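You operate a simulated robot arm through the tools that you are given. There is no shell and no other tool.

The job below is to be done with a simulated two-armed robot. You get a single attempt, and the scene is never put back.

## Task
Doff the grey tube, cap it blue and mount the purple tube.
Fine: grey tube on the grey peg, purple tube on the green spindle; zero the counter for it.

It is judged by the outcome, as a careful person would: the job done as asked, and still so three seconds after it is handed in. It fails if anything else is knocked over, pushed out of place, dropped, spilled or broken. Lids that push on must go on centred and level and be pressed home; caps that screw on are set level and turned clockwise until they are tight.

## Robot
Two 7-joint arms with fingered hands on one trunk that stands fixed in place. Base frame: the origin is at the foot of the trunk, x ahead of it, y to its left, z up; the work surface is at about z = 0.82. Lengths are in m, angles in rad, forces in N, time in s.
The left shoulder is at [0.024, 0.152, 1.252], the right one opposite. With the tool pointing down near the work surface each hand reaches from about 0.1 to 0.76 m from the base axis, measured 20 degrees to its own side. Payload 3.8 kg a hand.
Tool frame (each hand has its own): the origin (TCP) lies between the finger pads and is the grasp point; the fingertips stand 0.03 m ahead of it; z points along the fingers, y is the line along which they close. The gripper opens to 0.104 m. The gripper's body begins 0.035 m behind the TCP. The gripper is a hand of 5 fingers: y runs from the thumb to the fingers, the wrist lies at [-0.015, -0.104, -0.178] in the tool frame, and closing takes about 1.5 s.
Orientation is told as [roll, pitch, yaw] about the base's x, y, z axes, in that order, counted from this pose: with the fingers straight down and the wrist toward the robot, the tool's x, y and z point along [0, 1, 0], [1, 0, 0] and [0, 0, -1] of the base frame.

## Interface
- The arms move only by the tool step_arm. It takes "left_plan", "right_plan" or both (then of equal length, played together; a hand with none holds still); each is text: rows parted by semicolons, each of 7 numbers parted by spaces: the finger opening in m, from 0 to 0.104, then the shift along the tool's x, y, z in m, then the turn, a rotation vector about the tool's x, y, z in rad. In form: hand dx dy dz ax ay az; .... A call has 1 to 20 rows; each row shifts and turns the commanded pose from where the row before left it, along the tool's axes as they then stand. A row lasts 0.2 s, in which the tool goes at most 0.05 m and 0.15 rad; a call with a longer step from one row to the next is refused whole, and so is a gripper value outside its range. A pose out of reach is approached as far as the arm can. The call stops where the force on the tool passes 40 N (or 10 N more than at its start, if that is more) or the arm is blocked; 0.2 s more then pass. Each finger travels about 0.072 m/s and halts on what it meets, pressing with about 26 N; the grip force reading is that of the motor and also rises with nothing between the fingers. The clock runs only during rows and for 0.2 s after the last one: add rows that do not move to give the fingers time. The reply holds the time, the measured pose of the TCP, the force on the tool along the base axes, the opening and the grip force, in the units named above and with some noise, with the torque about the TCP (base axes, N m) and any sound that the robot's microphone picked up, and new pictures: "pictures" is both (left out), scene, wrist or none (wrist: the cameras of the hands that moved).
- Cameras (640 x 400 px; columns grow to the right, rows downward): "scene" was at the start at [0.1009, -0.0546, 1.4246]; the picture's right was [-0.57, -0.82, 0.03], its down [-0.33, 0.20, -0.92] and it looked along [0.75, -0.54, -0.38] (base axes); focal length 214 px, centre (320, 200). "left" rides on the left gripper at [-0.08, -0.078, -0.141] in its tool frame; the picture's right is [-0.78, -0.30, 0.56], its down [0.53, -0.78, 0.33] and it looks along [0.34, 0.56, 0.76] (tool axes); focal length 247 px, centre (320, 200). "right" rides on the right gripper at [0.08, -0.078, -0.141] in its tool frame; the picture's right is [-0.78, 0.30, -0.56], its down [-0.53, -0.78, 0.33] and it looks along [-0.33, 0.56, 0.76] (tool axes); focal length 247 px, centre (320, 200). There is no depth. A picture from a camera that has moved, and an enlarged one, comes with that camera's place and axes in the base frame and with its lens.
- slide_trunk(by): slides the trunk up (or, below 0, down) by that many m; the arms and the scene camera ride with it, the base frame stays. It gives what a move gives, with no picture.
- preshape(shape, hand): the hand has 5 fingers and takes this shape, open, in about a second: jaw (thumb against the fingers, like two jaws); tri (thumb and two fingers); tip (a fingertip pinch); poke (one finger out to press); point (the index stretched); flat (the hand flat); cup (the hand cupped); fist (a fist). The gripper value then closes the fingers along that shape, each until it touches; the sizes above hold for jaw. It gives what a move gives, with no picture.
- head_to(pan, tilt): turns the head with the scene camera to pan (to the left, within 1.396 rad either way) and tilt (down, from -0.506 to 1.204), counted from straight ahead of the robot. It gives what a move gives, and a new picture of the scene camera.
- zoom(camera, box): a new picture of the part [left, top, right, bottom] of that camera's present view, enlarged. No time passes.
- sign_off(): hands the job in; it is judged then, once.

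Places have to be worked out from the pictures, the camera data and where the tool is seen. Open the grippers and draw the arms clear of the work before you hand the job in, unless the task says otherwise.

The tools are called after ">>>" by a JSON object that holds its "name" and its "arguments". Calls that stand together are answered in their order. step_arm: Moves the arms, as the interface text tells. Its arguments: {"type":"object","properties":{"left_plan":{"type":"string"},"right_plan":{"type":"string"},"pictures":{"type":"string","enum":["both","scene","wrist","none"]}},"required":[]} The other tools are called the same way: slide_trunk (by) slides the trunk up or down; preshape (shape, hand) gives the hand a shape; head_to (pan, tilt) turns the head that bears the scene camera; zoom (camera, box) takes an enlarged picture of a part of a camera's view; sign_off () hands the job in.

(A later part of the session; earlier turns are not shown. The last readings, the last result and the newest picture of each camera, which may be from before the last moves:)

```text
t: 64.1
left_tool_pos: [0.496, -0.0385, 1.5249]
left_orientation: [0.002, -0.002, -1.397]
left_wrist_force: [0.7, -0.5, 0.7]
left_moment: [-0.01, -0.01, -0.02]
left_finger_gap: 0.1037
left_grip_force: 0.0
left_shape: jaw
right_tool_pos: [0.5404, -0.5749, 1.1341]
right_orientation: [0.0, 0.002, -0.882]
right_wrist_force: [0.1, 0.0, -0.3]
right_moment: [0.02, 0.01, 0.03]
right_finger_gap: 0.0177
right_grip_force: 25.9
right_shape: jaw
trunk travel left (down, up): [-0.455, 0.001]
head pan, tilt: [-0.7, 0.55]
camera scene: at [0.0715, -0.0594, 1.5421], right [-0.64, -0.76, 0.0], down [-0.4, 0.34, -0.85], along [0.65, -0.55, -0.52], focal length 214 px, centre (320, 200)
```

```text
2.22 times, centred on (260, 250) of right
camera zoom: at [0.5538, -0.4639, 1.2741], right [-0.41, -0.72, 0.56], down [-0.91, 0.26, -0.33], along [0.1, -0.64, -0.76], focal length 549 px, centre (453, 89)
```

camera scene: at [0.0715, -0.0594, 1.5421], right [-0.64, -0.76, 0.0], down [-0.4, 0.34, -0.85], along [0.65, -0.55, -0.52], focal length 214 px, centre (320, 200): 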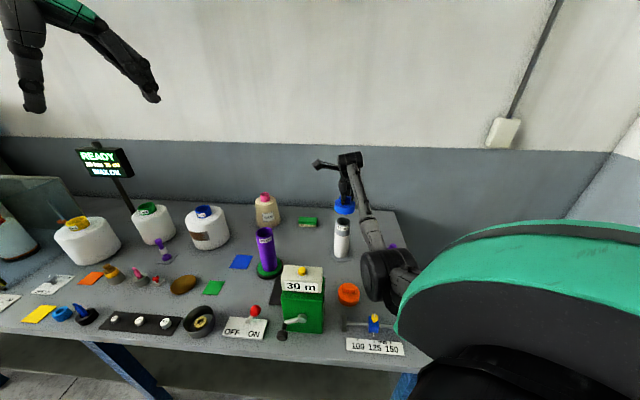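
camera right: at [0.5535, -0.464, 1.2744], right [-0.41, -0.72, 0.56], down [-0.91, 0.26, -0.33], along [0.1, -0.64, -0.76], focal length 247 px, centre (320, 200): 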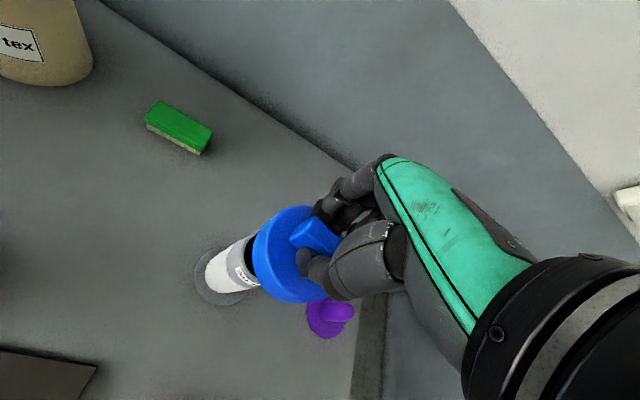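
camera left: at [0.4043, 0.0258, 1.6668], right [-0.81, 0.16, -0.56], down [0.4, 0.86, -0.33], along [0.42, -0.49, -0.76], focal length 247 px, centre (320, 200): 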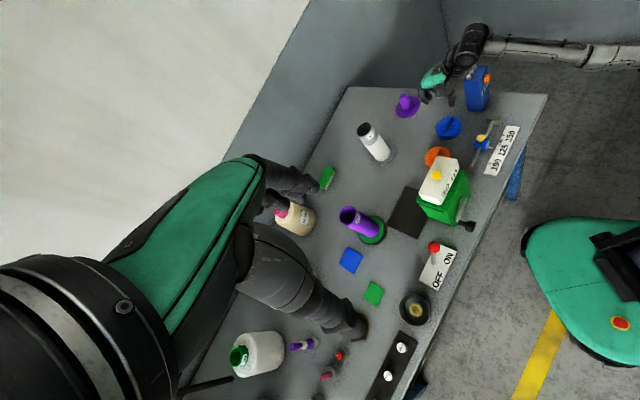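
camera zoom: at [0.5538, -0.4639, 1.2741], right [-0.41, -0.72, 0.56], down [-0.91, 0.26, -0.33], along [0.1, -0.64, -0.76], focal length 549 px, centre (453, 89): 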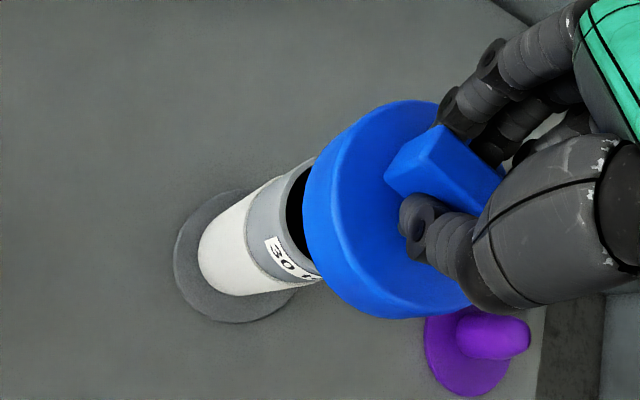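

The cap is above the tube. I take closer enlargements to check centring before lowering.

>>> {"name": "zoom", "arguments": {"camera": "scene", "box": [325, 185, 365, 230]}}

>>> {"name": "zoom", "arguments": {"camera": "left", "box": [350, 90, 410, 150]}}

>>> {"name": "zoom", "arguments": {"camera": "right", "box": [190, 190, 330, 320]}}

```text
8.89 times, centred on (345, 208) of scene
camera zoom: at [0.0715, -0.0594, 1.5421], right [-0.64, -0.76, 0.0], down [-0.4, 0.34, -0.85], along [0.65, -0.55, -0.52], focal length 1906 px, centre (98, 133)
```

zoom: 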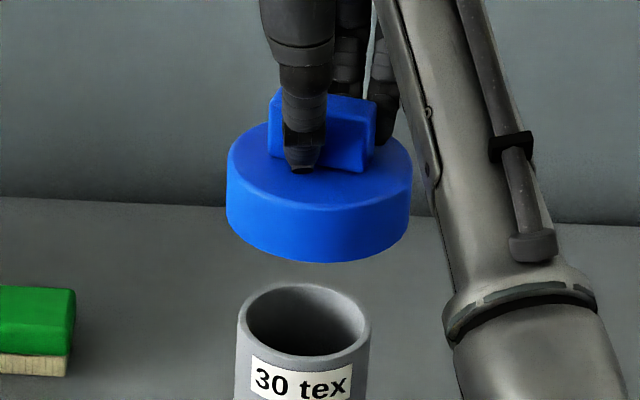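

```text
6.67 times, centred on (380, 120) of left
camera zoom: at [0.4043, 0.0256, 1.6668], right [-0.82, 0.16, -0.56], down [0.39, 0.86, -0.33], along [0.42, -0.49, -0.76], focal length 1646 px, centre (-80, 733)
```

zoom: 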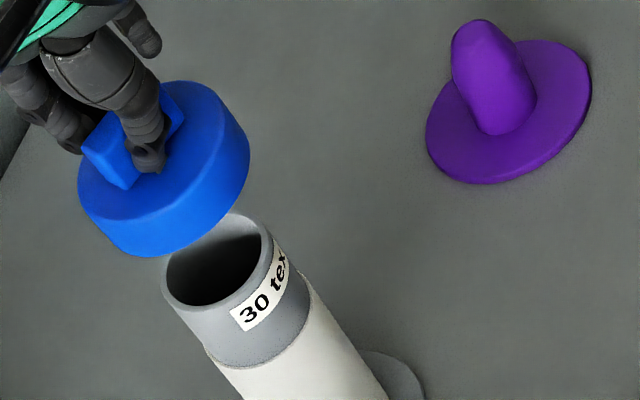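

```text
3.08 times, centred on (260, 255) of right
camera zoom: at [0.5538, -0.4639, 1.2741], right [-0.41, -0.72, 0.56], down [-0.91, 0.26, -0.33], along [0.1, -0.64, -0.76], focal length 760 px, centre (505, 31)
```

zoom: 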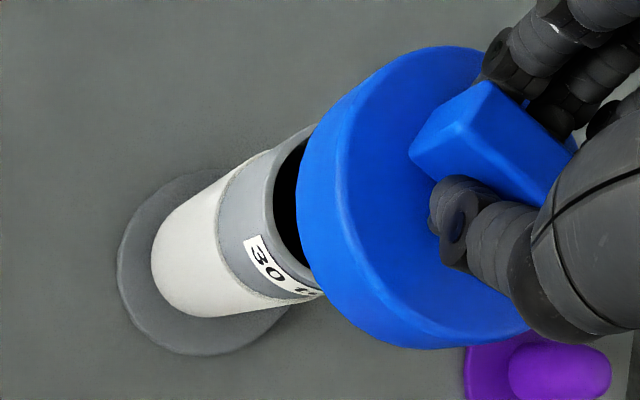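

The views hint that the tube axis may be several mm off from the cap centre. I lower the cap to about 1 cm above the rim, where the overhang can be compared directly.

>>> {"name": "step_arm", "arguments": {"right_plan": "0.005 0 0 0.02 0 0 0; 0.005 0 0 0.015 0 0 0; 0.005 0 0 0.01 0 0 0; 0.005 0 0 0 0 0 0"}}

>>> {"name": "zoom", "arguments": {"camera": "scene", "box": [325, 190, 365, 230]}}

>>> {"name": "zoom", "arguments": {"camera": "left", "box": [350, 95, 400, 145]}}

>>> {"name": "zoom", "arguments": {"camera": "right", "box": [190, 190, 330, 320]}}

```text
t: 65.1
left_tool_pos: [0.4959, -0.0378, 1.524]
left_orientation: [0.0, -0.001, -1.398]
left_wrist_force: [0.3, 0.3, 0.1]
left_moment: [0.02, 0.01, 0.0]
left_finger_gap: 0.1036
left_grip_force: 0.1
left_shape: jaw
right_tool_pos: [0.5392, -0.5739, 1.0889]
right_orientation: [0.001, 0.001, -0.881]
right_wrist_force: [0.0, -1.2, -0.1]
right_moment: [0.01, 0.0, -0.01]
right_finger_gap: 0.0178
right_grip_force: 26.3
right_shape: jaw
trunk travel left (down, up): [-0.455, 0.001]
head pan, tilt: [-0.7, 0.55]
camera scene: at [0.0716, -0.0593, 1.5422], right [-0.64, -0.76, 0.0], down [-0.4, 0.34, -0.85], along [0.65, -0.55, -0.52], focal length 214 px, centre (320, 200)
camera right: at [0.5529, -0.4627, 1.23], right [-0.41, -0.72, 0.56], down [-0.91, 0.26, -0.33], along [0.1, -0.64, -0.76], focal length 247 px, centre (320, 200)
```

scene: 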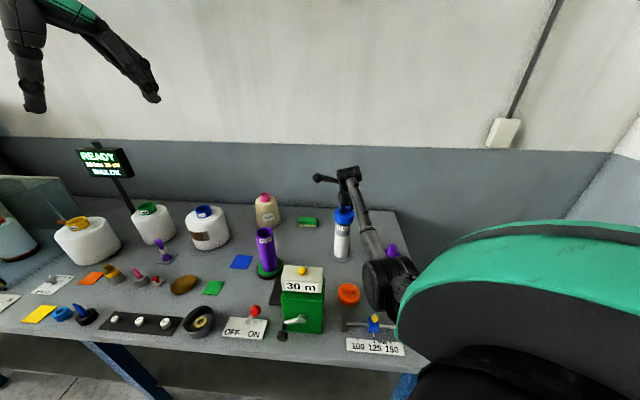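
right: 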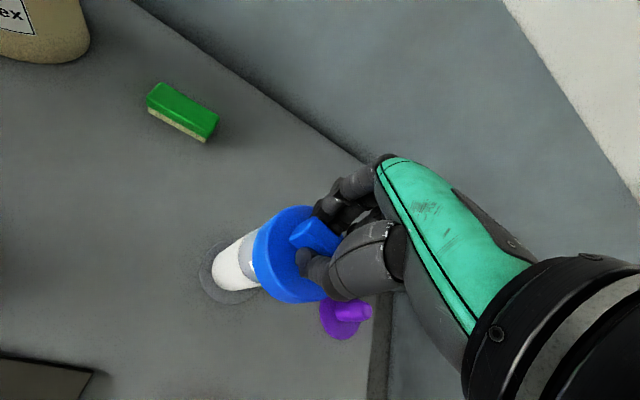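

```text
10.00 times, centred on (345, 210) of scene
camera zoom: at [0.0716, -0.0593, 1.5422], right [-0.64, -0.76, 0.0], down [-0.4, 0.34, -0.85], along [0.65, -0.55, -0.52], focal length 2145 px, centre (70, 100)
```

zoom: 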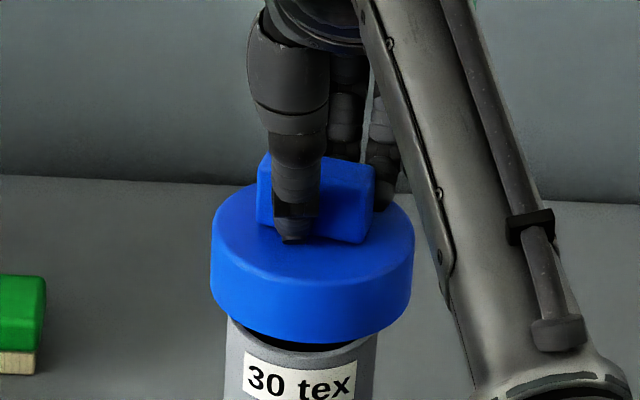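

```text
8.00 times, centred on (375, 120) of left
camera zoom: at [0.4044, 0.0256, 1.6668], right [-0.82, 0.16, -0.56], down [0.39, 0.86, -0.33], along [0.42, -0.49, -0.76], focal length 1976 px, centre (-120, 840)
```

zoom: 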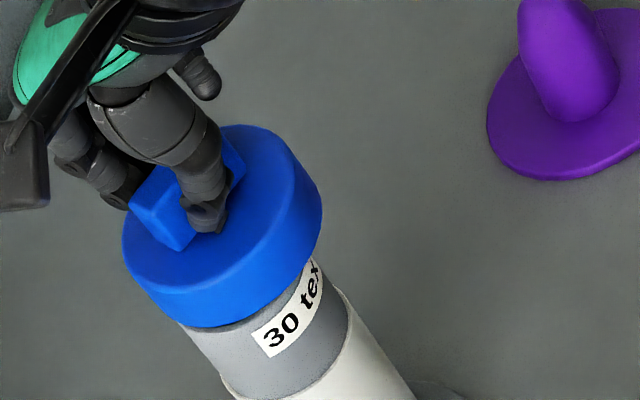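

```text
3.08 times, centred on (260, 255) of right
camera zoom: at [0.5529, -0.4627, 1.23], right [-0.41, -0.72, 0.56], down [-0.91, 0.26, -0.33], along [0.1, -0.64, -0.76], focal length 760 px, centre (505, 31)
```

zoom: 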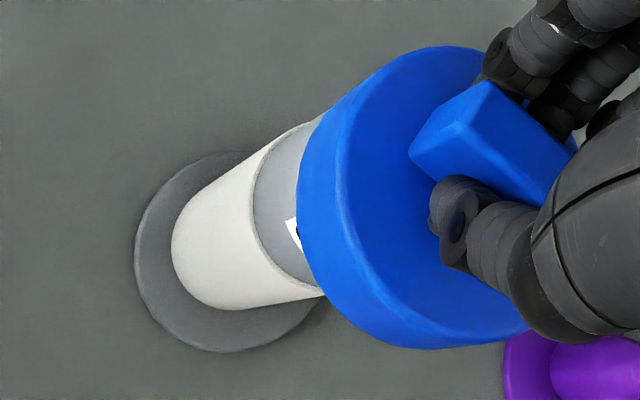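

All three views agree the tube axis lies about (+9, -5) mm from the cap centre. I shift the hand by that and look again.

>>> {"name": "step_arm", "arguments": {"right_plan": "0.005 0.0018 0.0048 0 0 0 0; 0.005 0.0018 0.0048 0 0 0 0; 0.005 0 0 0 0 0 0; 0.005 0 0 0 0 0 0"}}

>>> {"name": "zoom", "arguments": {"camera": "scene", "box": [325, 190, 365, 230]}}

>>> {"name": "zoom", "arguments": {"camera": "left", "box": [350, 95, 400, 145]}}

>>> {"name": "zoom", "arguments": {"camera": "right", "box": [190, 190, 330, 320]}}

```text
t: 66.1
left_tool_pos: [0.4964, -0.038, 1.5239]
left_orientation: [0.002, -0.002, -1.398]
left_wrist_force: [-0.7, -0.3, -0.5]
left_moment: [-0.01, -0.02, 0.01]
left_finger_gap: 0.1036
left_grip_force: 0.1
left_shape: jaw
right_tool_pos: [0.5484, -0.5795, 1.0903]
right_orientation: [0.0, 0.0, -0.885]
right_wrist_force: [-0.5, 0.7, 0.1]
right_moment: [0.01, -0.01, 0.0]
right_finger_gap: 0.0181
right_grip_force: 26.1
right_shape: jaw
trunk travel left (down, up): [-0.455, 0.001]
head pan, tilt: [-0.7, 0.55]
camera scene: at [0.0715, -0.0593, 1.5422], right [-0.64, -0.76, 0.0], down [-0.4, 0.34, -0.85], along [0.65, -0.55, -0.52], focal length 214 px, centre (320, 200)
camera right: at [0.5628, -0.4671, 1.2312], right [-0.41, -0.72, 0.56], down [-0.91, 0.26, -0.33], along [0.1, -0.64, -0.76], focal length 247 px, centre (320, 200)
```

scene: 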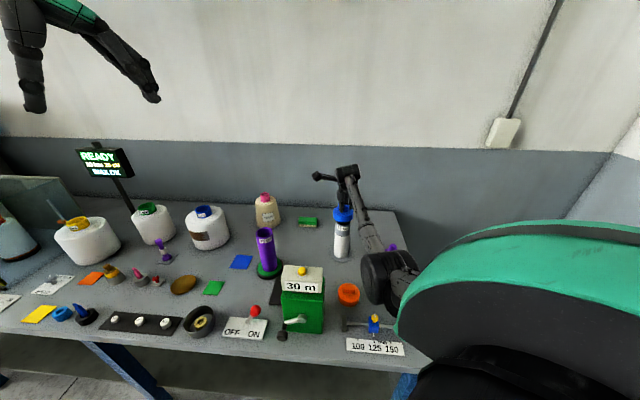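
right: 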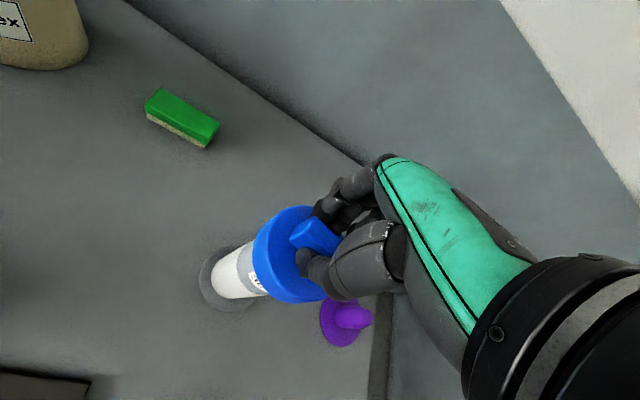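

```text
10.00 times, centred on (345, 210) of scene
camera zoom: at [0.0715, -0.0593, 1.5422], right [-0.64, -0.76, 0.0], down [-0.4, 0.34, -0.85], along [0.65, -0.55, -0.52], focal length 2145 px, centre (70, 100)
```

zoom: 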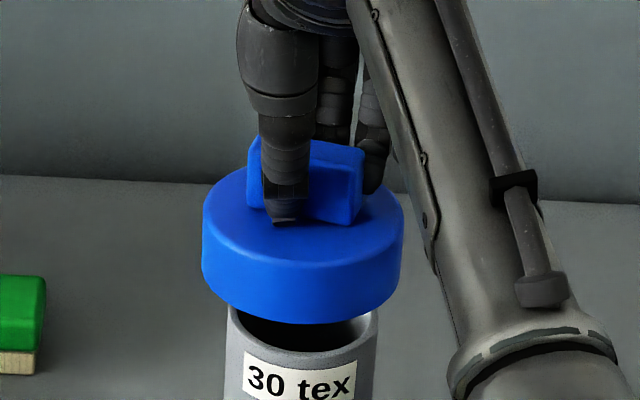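

```text
8.00 times, centred on (375, 120) of left
camera zoom: at [0.4043, 0.0256, 1.6668], right [-0.82, 0.16, -0.56], down [0.39, 0.86, -0.33], along [0.42, -0.49, -0.76], focal length 1976 px, centre (-120, 840)
```

zoom: 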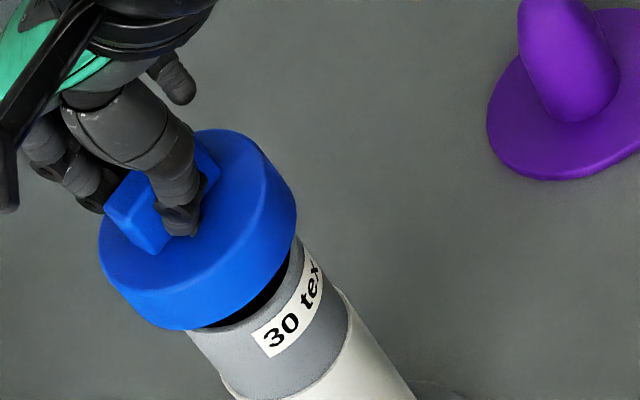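

```text
3.08 times, centred on (260, 255) of right
camera zoom: at [0.5628, -0.4671, 1.2312], right [-0.41, -0.72, 0.56], down [-0.91, 0.26, -0.33], along [0.1, -0.64, -0.76], focal length 760 px, centre (505, 31)
```

zoom: 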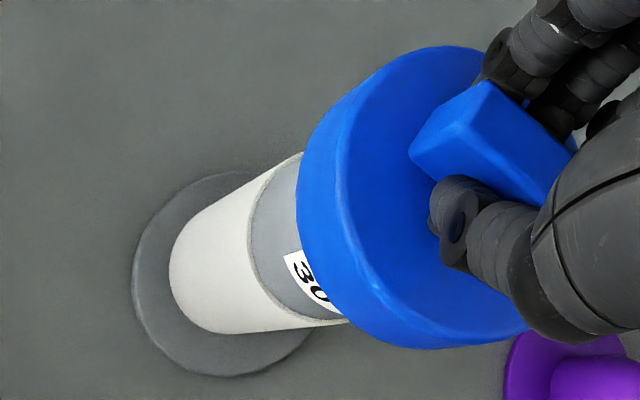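

Now the residual is about 1–2 mm. I nudge slightly and lower gently, watching force and torque.

>>> {"name": "step_arm", "arguments": {"right_plan": "0.005 -0.001 -0.0005 0.004 0 0 0; 0.005 0 0 0.004 0 0 0; 0.005 0 0 0.003 0 0 0; 0.005 0 0 0.002 0 0 0; 0.005 0 0 0 0 0 0", "pictures": "none"}}

>>> {"name": "zoom", "arguments": {"camera": "scene", "box": [325, 190, 365, 230]}}

>>> {"name": "zoom", "arguments": {"camera": "left", "box": [350, 95, 400, 145]}}

>>> {"name": "zoom", "arguments": {"camera": "right", "box": [190, 190, 330, 320]}}

```text
t: 67.3
left_tool_pos: [0.4962, -0.037, 1.5255]
left_orientation: [0.0, -0.001, -1.398]
left_wrist_force: [0.0, -0.9, 0.2]
left_moment: [-0.03, 0.0, -0.02]
left_finger_gap: 0.1036
left_grip_force: 0.0
left_shape: jaw
right_tool_pos: [0.5483, -0.5805, 1.0777]
right_orientation: [0.0, 0.002, -0.882]
right_wrist_force: [-0.1, -0.1, -0.8]
right_moment: [0.02, -0.02, -0.02]
right_finger_gap: 0.0177
right_grip_force: 26.1
right_shape: jaw
trunk travel left (down, up): [-0.455, 0.001]
head pan, tilt: [-0.7, 0.55]
```

```text
10.00 times, centred on (345, 210) of scene
camera zoom: at [0.0715, -0.0594, 1.5422], right [-0.64, -0.76, 0.0], down [-0.4, 0.34, -0.85], along [0.65, -0.55, -0.52], focal length 2145 px, centre (70, 100)
```

zoom: 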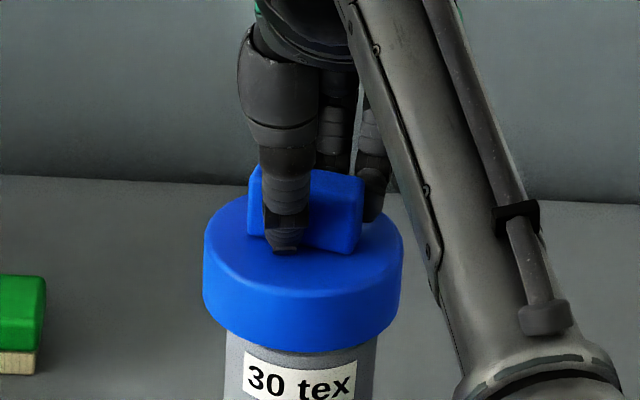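

```text
8.00 times, centred on (375, 120) of left
camera zoom: at [0.4044, 0.0256, 1.6668], right [-0.82, 0.16, -0.56], down [0.39, 0.86, -0.33], along [0.42, -0.49, -0.76], focal length 1976 px, centre (-120, 840)
```

zoom: 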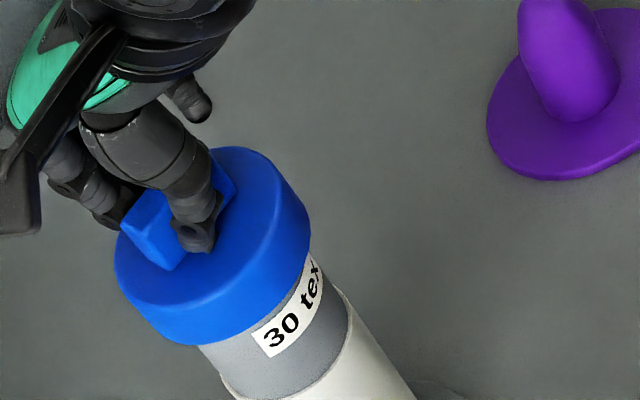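

```text
3.08 times, centred on (260, 255) of right
camera zoom: at [0.5621, -0.4677, 1.2177], right [-0.41, -0.72, 0.56], down [-0.91, 0.26, -0.33], along [0.1, -0.64, -0.76], focal length 760 px, centre (505, 31)
```

zoom: 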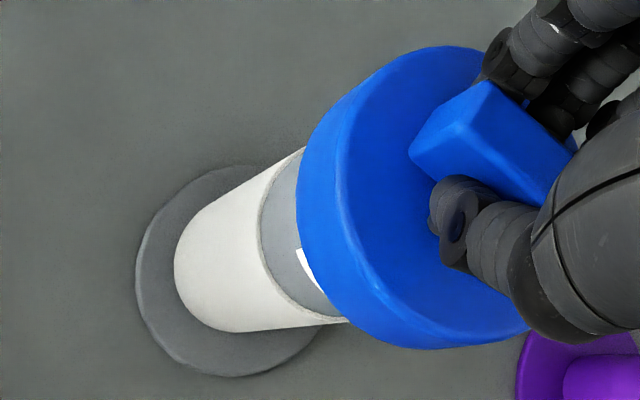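

Cap bottom is right at rim level and centred within about 1–2 mm. I lower further in 2 mm steps with a tiny y correction.

>>> {"name": "step_arm", "arguments": {"right_plan": "0.005 -0.0006 0.0008 0.002 0 0 0; 0.005 0 0 0.002 0 0 0; 0.005 0 0 0.002 0 0 0; 0.005 0 0 0 0 0 0", "pictures": "none"}}

>>> {"name": "zoom", "arguments": {"camera": "scene", "box": [325, 190, 365, 230]}}

>>> {"name": "zoom", "arguments": {"camera": "left", "box": [350, 95, 400, 145]}}

```text
t: 68.3
left_tool_pos: [0.4963, -0.0373, 1.5251]
left_orientation: [-0.001, -0.002, -1.398]
left_wrist_force: [0.1, 0.4, -0.1]
left_moment: [-0.04, 0.0, -0.03]
left_finger_gap: 0.1034
left_grip_force: 0.0
left_shape: jaw
right_tool_pos: [0.5481, -0.5818, 1.0701]
right_orientation: [0.0, 0.002, -0.882]
right_wrist_force: [0.1, -0.1, 0.0]
right_moment: [-0.02, 0.03, -0.02]
right_finger_gap: 0.0178
right_grip_force: 25.5
right_shape: jaw
trunk travel left (down, up): [-0.455, 0.001]
head pan, tilt: [-0.7, 0.55]
```

```text
10.00 times, centred on (345, 210) of scene
camera zoom: at [0.0716, -0.0594, 1.5422], right [-0.64, -0.76, 0.0], down [-0.4, 0.34, -0.85], along [0.65, -0.55, -0.52], focal length 2145 px, centre (70, 100)
```

zoom: 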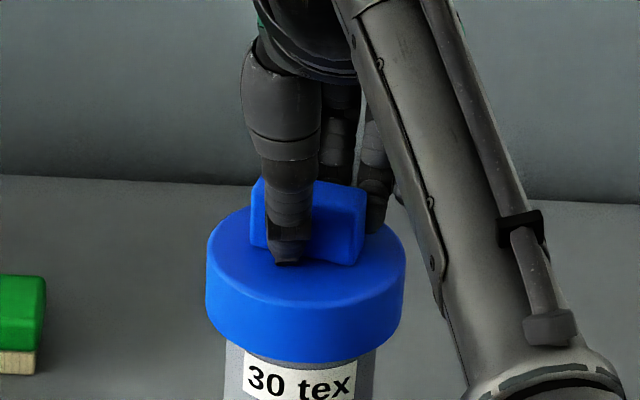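

```text
8.00 times, centred on (375, 120) of left
camera zoom: at [0.4044, 0.0256, 1.6668], right [-0.82, 0.16, -0.56], down [0.39, 0.86, -0.33], along [0.42, -0.49, -0.76], focal length 1976 px, centre (-120, 840)
```

zoom: 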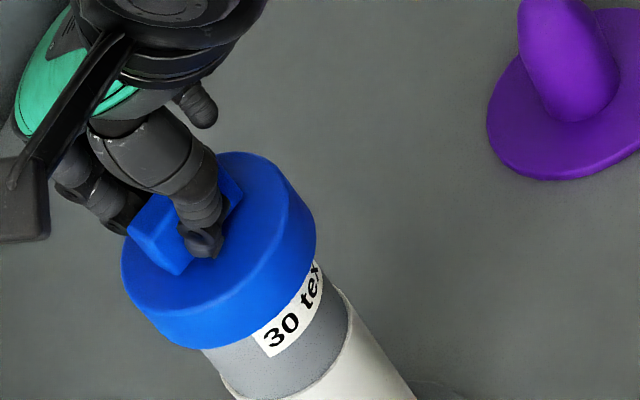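

No force, and the skirt has begun covering the rim and label: the cap is going over the tube. I continue down gently until resistance.

>>> {"name": "step_arm", "arguments": {"right_plan": "0.005 0 0 0.002 0 0 0; 0.005 0 0 0.002 0 0 0; 0.005 0 0 0.002 0 0 0; 0.005 0 0 0 0 0 0", "pictures": "none"}}

>>> {"name": "zoom", "arguments": {"camera": "scene", "box": [325, 190, 365, 230]}}

>>> {"name": "zoom", "arguments": {"camera": "left", "box": [350, 95, 400, 145]}}

```text
t: 69.3
left_tool_pos: [0.4956, -0.0377, 1.5253]
left_orientation: [-0.002, -0.004, -1.4]
left_wrist_force: [-0.8, -0.4, -0.4]
left_moment: [0.02, -0.01, 0.01]
left_finger_gap: 0.1036
left_grip_force: 0.0
left_shape: jaw
right_tool_pos: [0.5492, -0.5818, 1.0652]
right_orientation: [0.0, 0.001, -0.883]
right_wrist_force: [0.1, -0.5, 0.1]
right_moment: [0.02, 0.05, -0.03]
right_finger_gap: 0.0179
right_grip_force: 26.5
right_shape: jaw
trunk travel left (down, up): [-0.455, 0.001]
head pan, tilt: [-0.7, 0.55]
```

```text
10.00 times, centred on (345, 210) of scene
camera zoom: at [0.0716, -0.0594, 1.5422], right [-0.64, -0.76, 0.0], down [-0.4, 0.34, -0.85], along [0.65, -0.55, -0.52], focal length 2145 px, centre (70, 100)
```

zoom: 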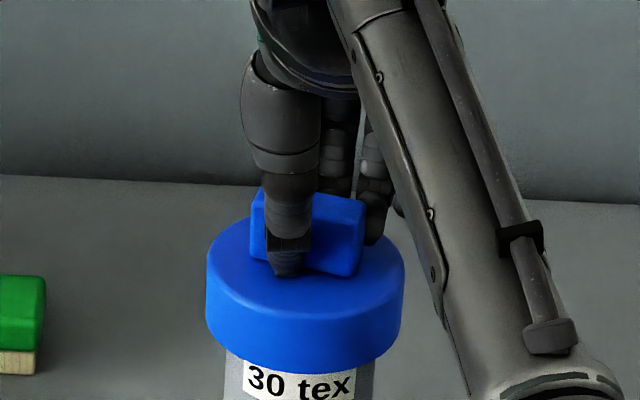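

```text
8.00 times, centred on (375, 120) of left
camera zoom: at [0.4044, 0.0256, 1.6668], right [-0.82, 0.16, -0.56], down [0.39, 0.86, -0.33], along [0.42, -0.49, -0.76], focal length 1976 px, centre (-120, 840)
```

zoom: 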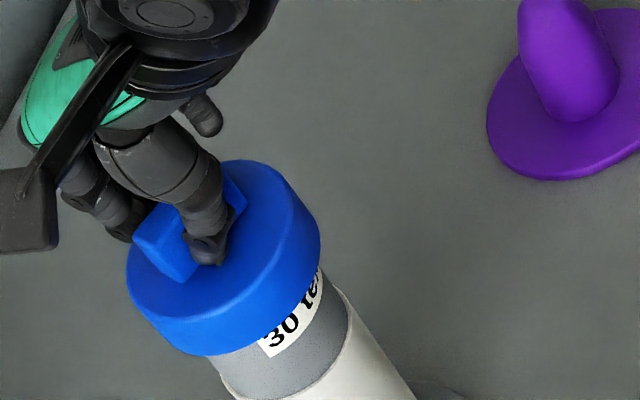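

Still free. I continue down.

>>> {"name": "step_arm", "arguments": {"right_plan": "0.005 0 0 0.002 0 0 0; 0.005 0 0 0.002 0 0 0; 0.005 0 0 0.002 0 0 0; 0.005 0 0 0 0 0 0", "pictures": "none"}}

>>> {"name": "zoom", "arguments": {"camera": "scene", "box": [325, 190, 365, 230]}}

```text
t: 70.3
left_tool_pos: [0.4953, -0.0377, 1.5265]
left_orientation: [0.0, -0.002, -1.398]
left_wrist_force: [0.1, -0.4, -0.8]
left_moment: [-0.02, -0.02, 0.01]
left_finger_gap: 0.1034
left_grip_force: 0.1
left_shape: jaw
right_tool_pos: [0.5492, -0.5803, 1.0583]
right_orientation: [0.001, 0.003, -0.881]
right_wrist_force: [-0.1, -0.5, -0.4]
right_moment: [-0.01, 0.03, 0.02]
right_finger_gap: 0.0179
right_grip_force: 26.1
right_shape: jaw
trunk travel left (down, up): [-0.455, 0.001]
head pan, tilt: [-0.7, 0.55]
```

```text
10.00 times, centred on (345, 210) of scene
camera zoom: at [0.0716, -0.0594, 1.5422], right [-0.64, -0.76, 0.0], down [-0.4, 0.34, -0.85], along [0.65, -0.55, -0.52], focal length 2145 px, centre (70, 100)
```

zoom: 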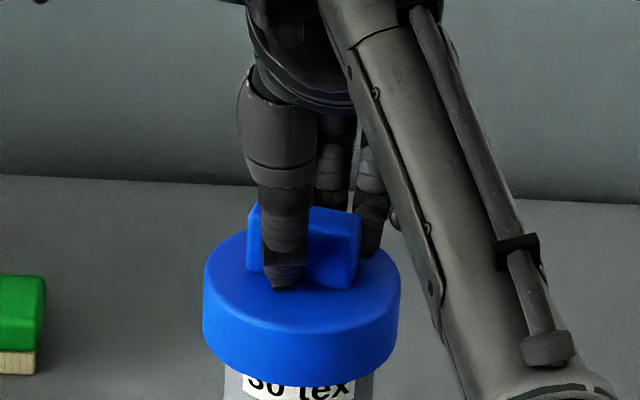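

Still no resistance at 1.058; I continue in 1.5 mm steps toward the stop.

>>> {"name": "step_arm", "arguments": {"right_plan": "0.005 0 0 0.0015 0 0 0; 0.005 0 0 0.0015 0 0 0; 0.005 0 0 0.0015 0 0 0; 0.005 0 0 0 0 0 0", "pictures": "none"}}

>>> {"name": "zoom", "arguments": {"camera": "scene", "box": [325, 190, 365, 230]}}

```text
t: 71.3
left_tool_pos: [0.4957, -0.0369, 1.5255]
left_orientation: [0.001, -0.002, -1.397]
left_wrist_force: [0.2, -0.2, -1.2]
left_moment: [0.01, 0.02, -0.02]
left_finger_gap: 0.1037
left_grip_force: 0.1
left_shape: jaw
right_tool_pos: [0.5489, -0.5818, 1.0545]
right_orientation: [0.0, -0.002, -0.883]
right_wrist_force: [0.6, -0.5, -0.6]
right_moment: [0.02, -0.01, -0.02]
right_finger_gap: 0.0176
right_grip_force: 25.9
right_shape: jaw
trunk travel left (down, up): [-0.455, 0.001]
head pan, tilt: [-0.7, 0.55]
```

```text
10.00 times, centred on (345, 210) of scene
camera zoom: at [0.0716, -0.0594, 1.5422], right [-0.64, -0.76, 0.0], down [-0.4, 0.34, -0.85], along [0.65, -0.55, -0.52], focal length 2145 px, centre (70, 100)
```

zoom: 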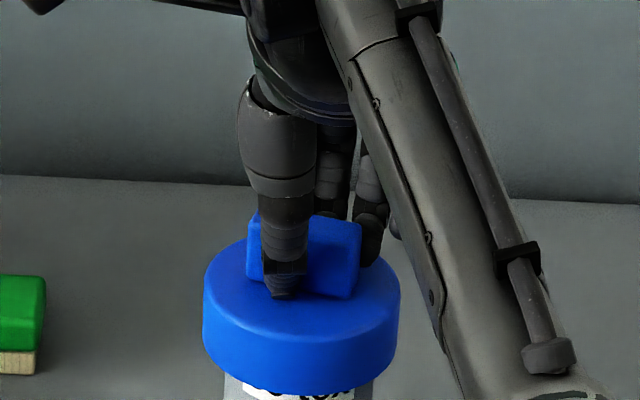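

>>> {"name": "step_arm", "arguments": {"right_plan": "0.005 0 0 0.0015 0 0 0; 0.005 0 0 0.0015 0 0 0; 0.005 0 0 0.0015 0 0 0; 0.005 0 0 0 0 0 0", "pictures": "none"}}

>>> {"name": "zoom", "arguments": {"camera": "left", "box": [350, 95, 410, 155]}}

```text
t: 72.3
left_tool_pos: [0.4961, -0.0368, 1.5253]
left_orientation: [0.0, -0.004, -1.399]
left_wrist_force: [0.0, 0.1, 0.1]
left_moment: [0.01, 0.02, 0.02]
left_finger_gap: 0.1037
left_grip_force: 0.2
left_shape: jaw
right_tool_pos: [0.5491, -0.581, 1.0479]
right_orientation: [-0.001, 0.002, -0.881]
right_wrist_force: [0.8, 0.2, -0.3]
right_moment: [-0.01, -0.02, 0.01]
right_finger_gap: 0.0174
right_grip_force: 26.2
right_shape: jaw
trunk travel left (down, up): [-0.455, 0.001]
head pan, tilt: [-0.7, 0.55]
```

```text
6.67 times, centred on (380, 125) of left
camera zoom: at [0.4044, 0.0256, 1.6668], right [-0.82, 0.16, -0.56], down [0.39, 0.86, -0.33], along [0.42, -0.49, -0.76], focal length 1646 px, centre (-80, 700)
```

zoom: 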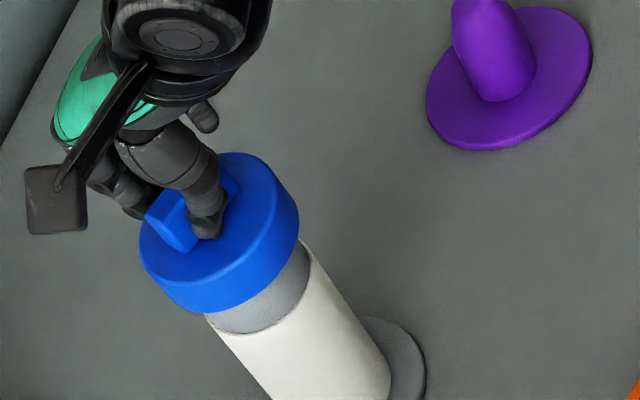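

The skirt now covers the label; the top plate should meet the rim soon. I go on in 1 mm steps.

>>> {"name": "step_arm", "arguments": {"right_plan": "0.005 0 0 0.001 0 0 0; 0.005 0 0 0.001 0 0 0; 0.005 0 0 0.001 0 0 0; 0.005 0 0 0 0 0 0", "pictures": "none"}}

>>> {"name": "zoom", "arguments": {"camera": "scene", "box": [320, 195, 370, 265]}}

```text
t: 73.3
left_tool_pos: [0.4941, -0.0389, 1.5243]
left_orientation: [0.0, -0.003, -1.397]
left_wrist_force: [0.1, -0.7, 0.6]
left_moment: [0.01, -0.03, -0.01]
left_finger_gap: 0.1036
left_grip_force: 0.0
left_shape: jaw
right_tool_pos: [0.5491, -0.5811, 1.0465]
right_orientation: [-0.001, 0.002, -0.882]
right_wrist_force: [0.3, 0.7, -0.3]
right_moment: [0.03, 0.02, 0.02]
right_finger_gap: 0.0177
right_grip_force: 25.8
right_shape: jaw
trunk travel left (down, up): [-0.455, 0.001]
head pan, tilt: [-0.7, 0.55]
```

```text
5.71 times, centred on (345, 230) of scene
camera zoom: at [0.0716, -0.0594, 1.5422], right [-0.64, -0.76, 0.0], down [-0.4, 0.34, -0.85], along [0.65, -0.55, -0.52], focal length 1226 px, centre (177, 29)
```

zoom: 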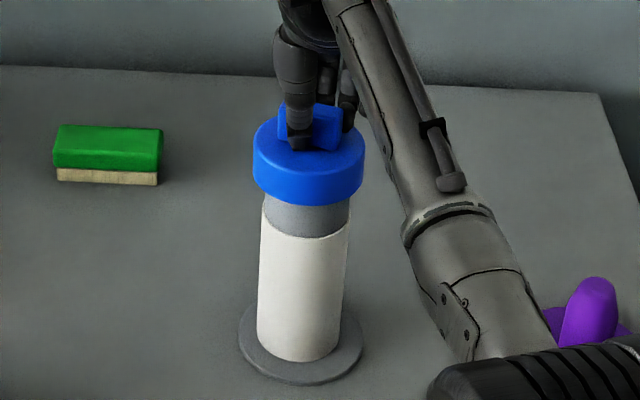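

No contact yet; a few more 1 mm steps.

>>> {"name": "step_arm", "arguments": {"right_plan": "0.005 0 0 0.001 0 0 0; 0.005 0 0 0.001 0 0 0; 0.005 0 0 0.001 0 0 0; 0.005 0 0 0.001 0 0 0; 0.005 0 0 0 0 0 0", "pictures": "none"}}

```text
t: 74.5
left_tool_pos: [0.4972, -0.0389, 1.5253]
left_orientation: [0.0, -0.002, -1.397]
left_wrist_force: [-1.0, 0.6, -0.1]
left_moment: [-0.03, -0.05, 0.03]
left_finger_gap: 0.1037
left_grip_force: 0.0
left_shape: jaw
right_tool_pos: [0.5493, -0.583, 1.0429]
right_orientation: [0.0, 0.0, -0.88]
right_wrist_force: [0.3, -0.8, 0.5]
right_moment: [0.0, 0.0, 0.0]
right_finger_gap: 0.0176
right_grip_force: 26.0
right_shape: jaw
trunk travel left (down, up): [-0.455, 0.001]
head pan, tilt: [-0.7, 0.55]
```

>>> {"name": "step_arm", "arguments": {"right_plan": "0.005 0 0 0.001 0 0 0; 0.005 0 0 0.001 0 0 0; 0.005 0 0 0.001 0 0 0; 0.005 0 0 0 0 0 0", "pictures": "none"}}

>>> {"name": "zoom", "arguments": {"camera": "scene", "box": [320, 195, 370, 265]}}

>>> {"name": "zoom", "arguments": {"camera": "left", "box": [350, 95, 410, 155]}}

```text
t: 75.5
left_tool_pos: [0.4944, -0.0367, 1.5249]
left_orientation: [-0.001, -0.001, -1.397]
left_wrist_force: [-0.4, -0.3, -0.9]
left_moment: [-0.02, -0.01, 0.01]
left_finger_gap: 0.1037
left_grip_force: 0.0
left_shape: jaw
right_tool_pos: [0.5492, -0.5802, 1.0421]
right_orientation: [0.001, -0.005, -0.881]
right_wrist_force: [0.9, -1.8, 8.1]
right_moment: [-0.19, -0.26, 0.01]
right_finger_gap: 0.0176
right_grip_force: 26.4
right_shape: jaw
trunk travel left (down, up): [-0.455, 0.001]
head pan, tilt: [-0.7, 0.55]
```

```text
5.71 times, centred on (345, 230) of scene
camera zoom: at [0.0705, -0.0583, 1.5423], right [-0.64, -0.76, 0.0], down [-0.4, 0.34, -0.85], along [0.65, -0.55, -0.52], focal length 1226 px, centre (177, 29)
```

zoom: 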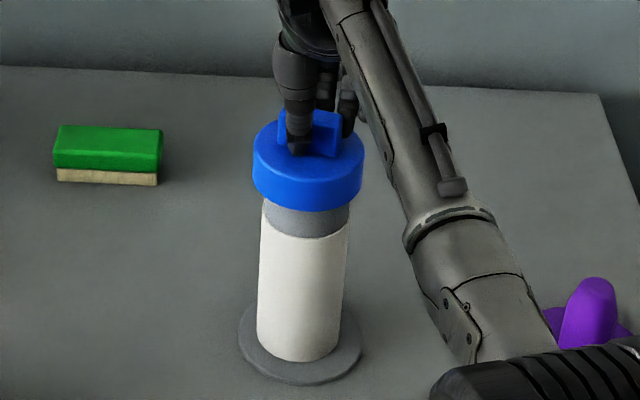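

```text
6.67 times, centred on (380, 125) of left
camera zoom: at [0.4032, 0.0267, 1.6672], right [-0.81, 0.16, -0.56], down [0.39, 0.86, -0.33], along [0.42, -0.49, -0.76], focal length 1646 px, centre (-80, 700)
```

zoom: 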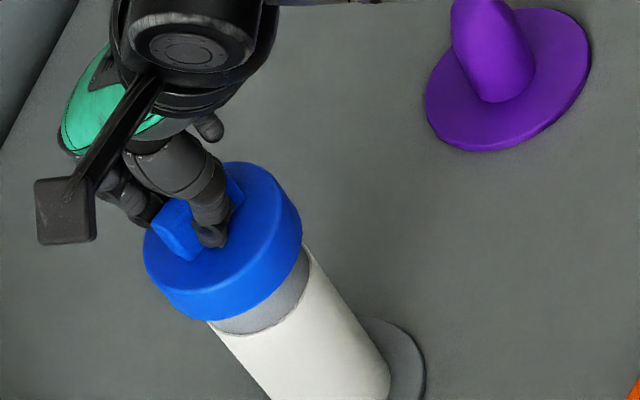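

Contact at about 8 N with the cap centred in the scene and left views. I press further in 1 mm steps to see whether it seats, watching force and torque.

>>> {"name": "step_arm", "arguments": {"right_plan": "0.005 0 0 0.001 0 0 0; 0.005 0 0 0.001 0 0 0; 0.005 0 0 0 0 0 0", "pictures": "none"}}

>>> {"name": "zoom", "arguments": {"camera": "left", "box": [350, 95, 410, 155]}}

>>> {"name": "zoom", "arguments": {"camera": "right", "box": [190, 190, 330, 320]}}

```text
t: 76.3
left_tool_pos: [0.4931, -0.0346, 1.5259]
left_orientation: [0.002, -0.004, -1.399]
left_wrist_force: [1.0, -0.2, 0.2]
left_moment: [0.01, 0.0, 0.02]
left_finger_gap: 0.1033
left_grip_force: 0.0
left_shape: jaw
right_tool_pos: [0.5481, -0.5812, 1.0418]
right_orientation: [0.001, -0.007, -0.882]
right_wrist_force: [2.5, -4.4, 21.7]
right_moment: [-0.29, -0.52, -0.02]
right_finger_gap: 0.0182
right_grip_force: 26.0
right_shape: jaw
trunk travel left (down, up): [-0.455, 0.001]
head pan, tilt: [-0.7, 0.55]
```

```text
6.67 times, centred on (380, 125) of left
camera zoom: at [0.4018, 0.0284, 1.6675], right [-0.81, 0.16, -0.56], down [0.39, 0.86, -0.33], along [0.43, -0.49, -0.76], focal length 1646 px, centre (-80, 700)
```

zoom: 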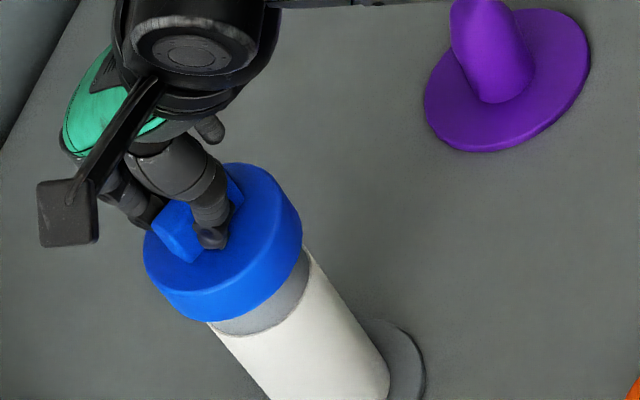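

```text
3.08 times, centred on (260, 255) of right
camera zoom: at [0.5605, -0.4671, 1.1823], right [-0.41, -0.72, 0.56], down [-0.9, 0.26, -0.34], along [0.1, -0.64, -0.76], focal length 760 px, centre (505, 31)
```

zoom: 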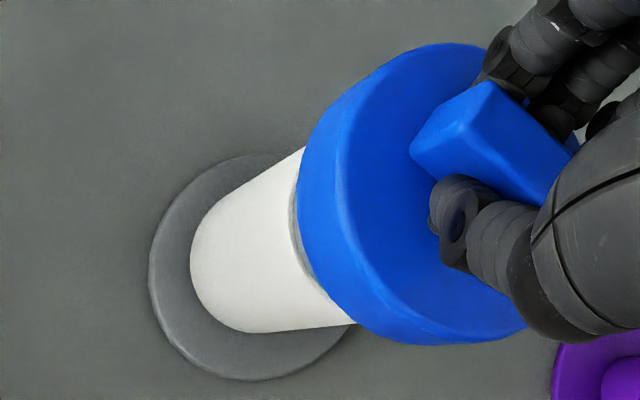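

It is against a firm stop (21.7 N, no more travel). I press a bit more to make sure it is home.

>>> {"name": "step_arm", "arguments": {"right_plan": "0.005 0 0 0.001 0 0 0; 0.005 0 0 0 0 0 0", "pictures": "none"}}

```text
t: 76.9
left_tool_pos: [0.4925, -0.034, 1.5265]
left_orientation: [0.003, -0.003, -1.398]
left_wrist_force: [-0.1, 0.5, -0.4]
left_moment: [0.02, -0.01, -0.01]
left_finger_gap: 0.1036
left_grip_force: 0.1
left_shape: jaw
right_tool_pos: [0.549, -0.578, 1.042]
right_orientation: [0.004, -0.009, -0.882]
right_wrist_force: [4.6, -4.0, 24.9]
right_moment: [-0.4, -0.52, -0.05]
right_finger_gap: 0.0184
right_grip_force: 26.2
right_shape: jaw
trunk travel left (down, up): [-0.455, 0.001]
head pan, tilt: [-0.7, 0.55]
```

No more travel. I relieve the force, open the fingers and rise to look at the cap.

>>> {"name": "step_arm", "arguments": {"right_plan": "0.005 0 0 -0.002 0 0 0; 0.005 0 0 -0.0015 0 0 0; 0.02 0 0 0 0 0 0; 0.035 0 0 0 0 0 0; 0.05 0 0 0 0 0 0; 0.05 0 0 0 0 0 0; 0.05 0 0 -0.02 0 0 0; 0.05 0 0 -0.03 0 0 0; 0.05 0 0 -0.03 0 0 0; 0.05 0 0 0 0 0 0"}}

>>> {"name": "zoom", "arguments": {"camera": "scene", "box": [310, 180, 380, 270]}}

>>> {"name": "zoom", "arguments": {"camera": "left", "box": [350, 95, 430, 175]}}

>>> {"name": "zoom", "arguments": {"camera": "right", "box": [170, 170, 350, 330]}}

```text
t: 79.1
left_tool_pos: [0.4968, -0.0387, 1.5244]
left_orientation: [-0.001, 0.001, -1.398]
left_wrist_force: [0.1, -0.1, -0.1]
left_moment: [0.0, -0.03, 0.03]
left_finger_gap: 0.1039
left_grip_force: 0.1
left_shape: jaw
right_tool_pos: [0.5501, -0.5797, 1.1192]
right_orientation: [0.001, 0.005, -0.879]
right_wrist_force: [-0.7, -0.4, -0.3]
right_moment: [0.0, -0.01, -0.01]
right_finger_gap: 0.0495
right_grip_force: 0.0
right_shape: jaw
trunk travel left (down, up): [-0.455, 0.001]
head pan, tilt: [-0.7, 0.55]
camera scene: at [0.0721, -0.0599, 1.5421], right [-0.64, -0.76, 0.0], down [-0.4, 0.34, -0.85], along [0.65, -0.55, -0.52], focal length 214 px, centre (320, 200)
camera right: at [0.5636, -0.4683, 1.2615], right [-0.41, -0.72, 0.56], down [-0.91, 0.26, -0.33], along [0.09, -0.64, -0.76], focal length 247 px, centre (320, 200)
```

scene: 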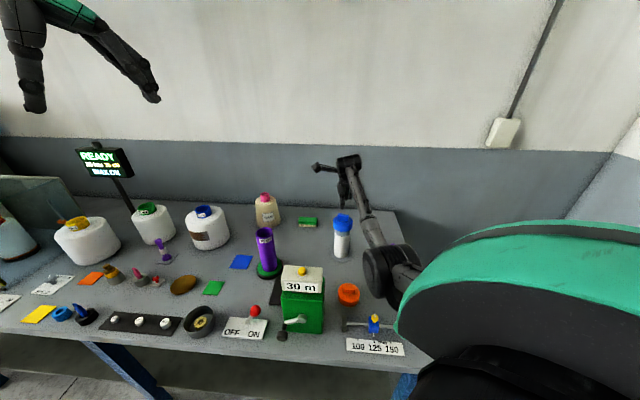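
right: 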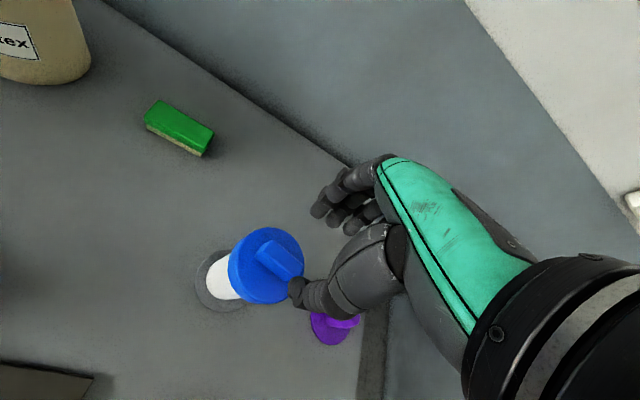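

```text
4.44 times, centred on (345, 225) of scene
camera zoom: at [0.0721, -0.0599, 1.5421], right [-0.64, -0.76, 0.0], down [-0.4, 0.34, -0.85], along [0.65, -0.55, -0.52], focal length 953 px, centre (209, 89)
```

zoom: 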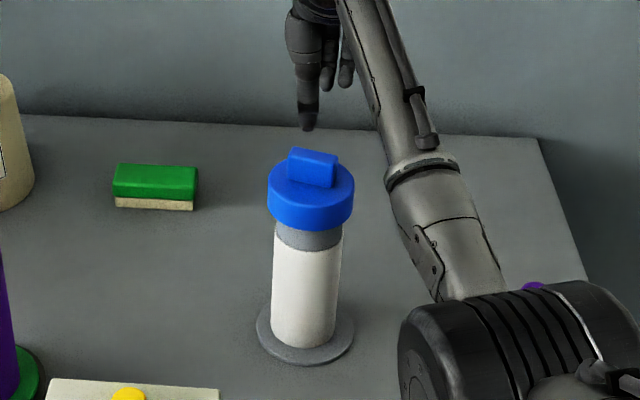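

```text
5.00 times, centred on (390, 135) of left
camera zoom: at [0.405, 0.025, 1.6666], right [-0.82, 0.16, -0.56], down [0.39, 0.86, -0.33], along [0.42, -0.49, -0.76], focal length 1235 px, centre (-30, 525)
```

zoom: 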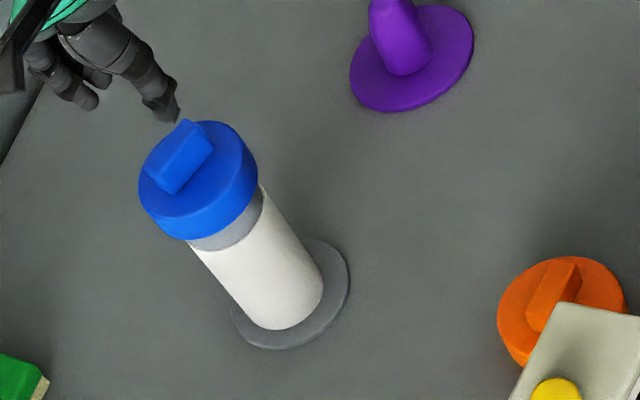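

```text
2.50 times, centred on (260, 250) of right
camera zoom: at [0.5636, -0.4683, 1.2615], right [-0.41, -0.72, 0.56], down [-0.91, 0.26, -0.33], along [0.09, -0.64, -0.76], focal length 617 px, centre (470, 75)
```

zoom: 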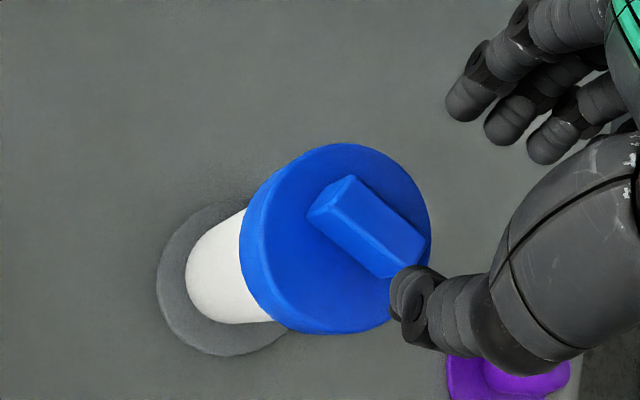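

The cap sits centred and level over the rim. To press it home evenly, I close the fingers and press down on the middle of the tab.

>>> {"name": "step_arm", "arguments": {"right_plan": "0.03 -0.002 0 0 0 0 0; 0.015 0 0 0 0 0 0; 0 0 0 0 0 0 0; 0 0 0 0 0 0 0; 0 0 0 0.02 0 0 0; 0 0 0 0.015 0 0 0; 0 0 0 0.008 0 0 0; 0 0 0 0 0 0 0"}}

>>> {"name": "zoom", "arguments": {"camera": "left", "box": [350, 95, 430, 175]}}

>>> {"name": "zoom", "arguments": {"camera": "right", "box": [170, 170, 350, 330]}}

>>> {"name": "zoom", "arguments": {"camera": "scene", "box": [310, 180, 380, 270]}}

```text
t: 80.9
left_tool_pos: [0.4955, -0.0375, 1.5255]
left_orientation: [0.0, -0.003, -1.398]
left_wrist_force: [0.8, -0.7, 0.2]
left_moment: [-0.01, 0.01, 0.05]
left_finger_gap: 0.1036
left_grip_force: 0.0
left_shape: jaw
right_tool_pos: [0.5478, -0.5829, 1.0772]
right_orientation: [0.0, -0.001, -0.881]
right_wrist_force: [0.1, 0.6, 0.5]
right_moment: [-0.02, 0.0, 0.02]
right_finger_gap: 0.0
right_grip_force: 26.0
right_shape: jaw
trunk travel left (down, up): [-0.455, 0.001]
head pan, tilt: [-0.7, 0.55]
camera scene: at [0.0715, -0.0593, 1.5422], right [-0.64, -0.76, 0.0], down [-0.4, 0.34, -0.85], along [0.65, -0.55, -0.52], focal length 214 px, centre (320, 200)
camera right: at [0.5602, -0.4697, 1.2181], right [-0.41, -0.72, 0.56], down [-0.91, 0.26, -0.33], along [0.1, -0.64, -0.76], focal length 247 px, centre (320, 200)
```

scene: 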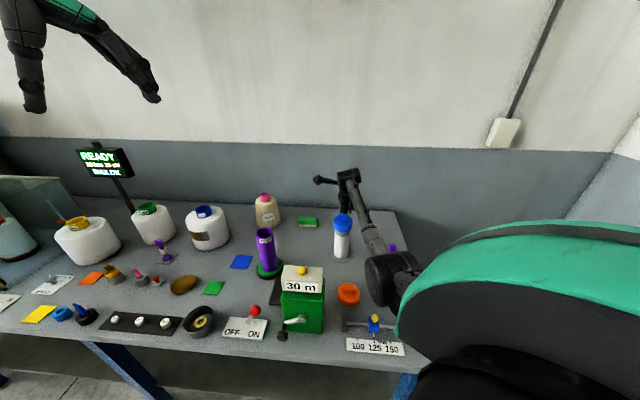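
right: 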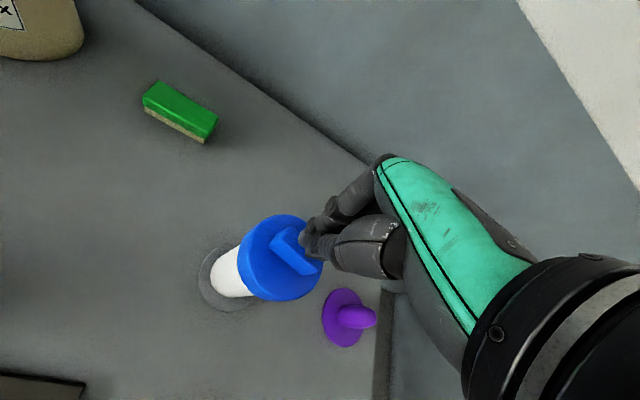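

```text
5.00 times, centred on (390, 135) of left
camera zoom: at [0.4043, 0.0257, 1.6668], right [-0.82, 0.16, -0.56], down [0.39, 0.86, -0.33], along [0.42, -0.49, -0.76], focal length 1235 px, centre (-30, 525)
```

zoom: 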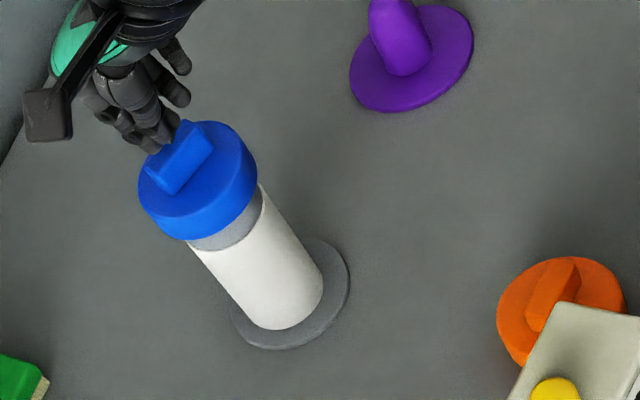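

```text
2.50 times, centred on (260, 250) of right
camera zoom: at [0.5602, -0.4697, 1.2181], right [-0.41, -0.72, 0.56], down [-0.91, 0.26, -0.33], along [0.1, -0.64, -0.76], focal length 617 px, centre (470, 75)
```

zoom: 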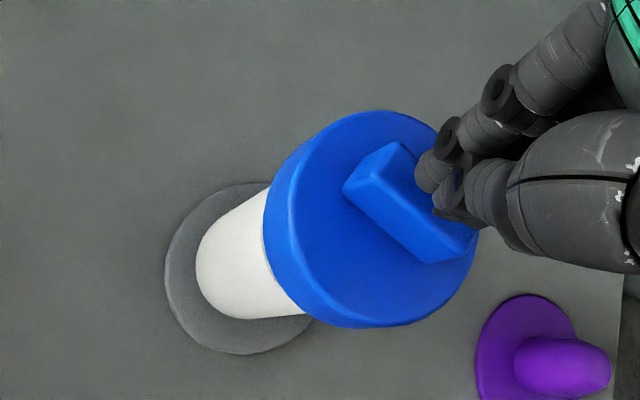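

```text
4.44 times, centred on (345, 225) of scene
camera zoom: at [0.0715, -0.0593, 1.5422], right [-0.64, -0.76, 0.0], down [-0.4, 0.34, -0.85], along [0.65, -0.55, -0.52], focal length 953 px, centre (209, 89)
```

zoom: 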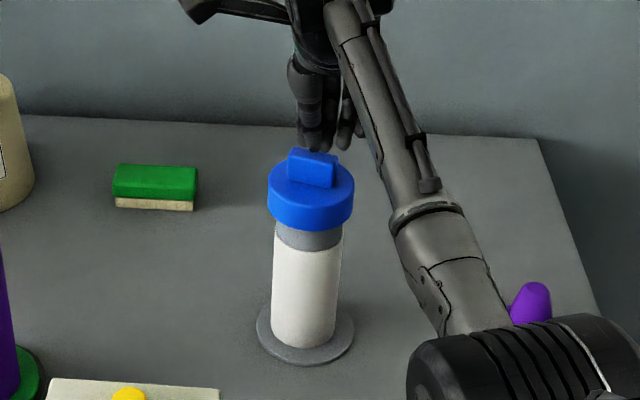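

The fingertips are right over the tab's middle. I press down in small steps.

>>> {"name": "step_arm", "arguments": {"right_plan": "0 0 0 0.003 0 0 0; 0 0 0 0.003 0 0 0; 0 0 0 0.003 0 0 0; 0 0 0 0.002 0 0 0; 0 0 0 0.002 0 0 0; 0 0 0 0 0 0 0", "pictures": "none"}}

```text
t: 82.3
left_tool_pos: [0.4931, -0.034, 1.5265]
left_orientation: [0.001, -0.003, -1.399]
left_wrist_force: [0.5, -0.4, 0.0]
left_moment: [-0.01, 0.01, -0.01]
left_finger_gap: 0.1036
left_grip_force: 0.1
left_shape: jaw
right_tool_pos: [0.5459, -0.581, 1.07]
right_orientation: [0.002, -0.01, -0.882]
right_wrist_force: [1.7, -3.1, 26.2]
right_moment: [-0.16, -0.17, 0.03]
right_finger_gap: 0.0
right_grip_force: 26.0
right_shape: jaw
trunk travel left (down, up): [-0.455, 0.001]
head pan, tilt: [-0.7, 0.55]
```

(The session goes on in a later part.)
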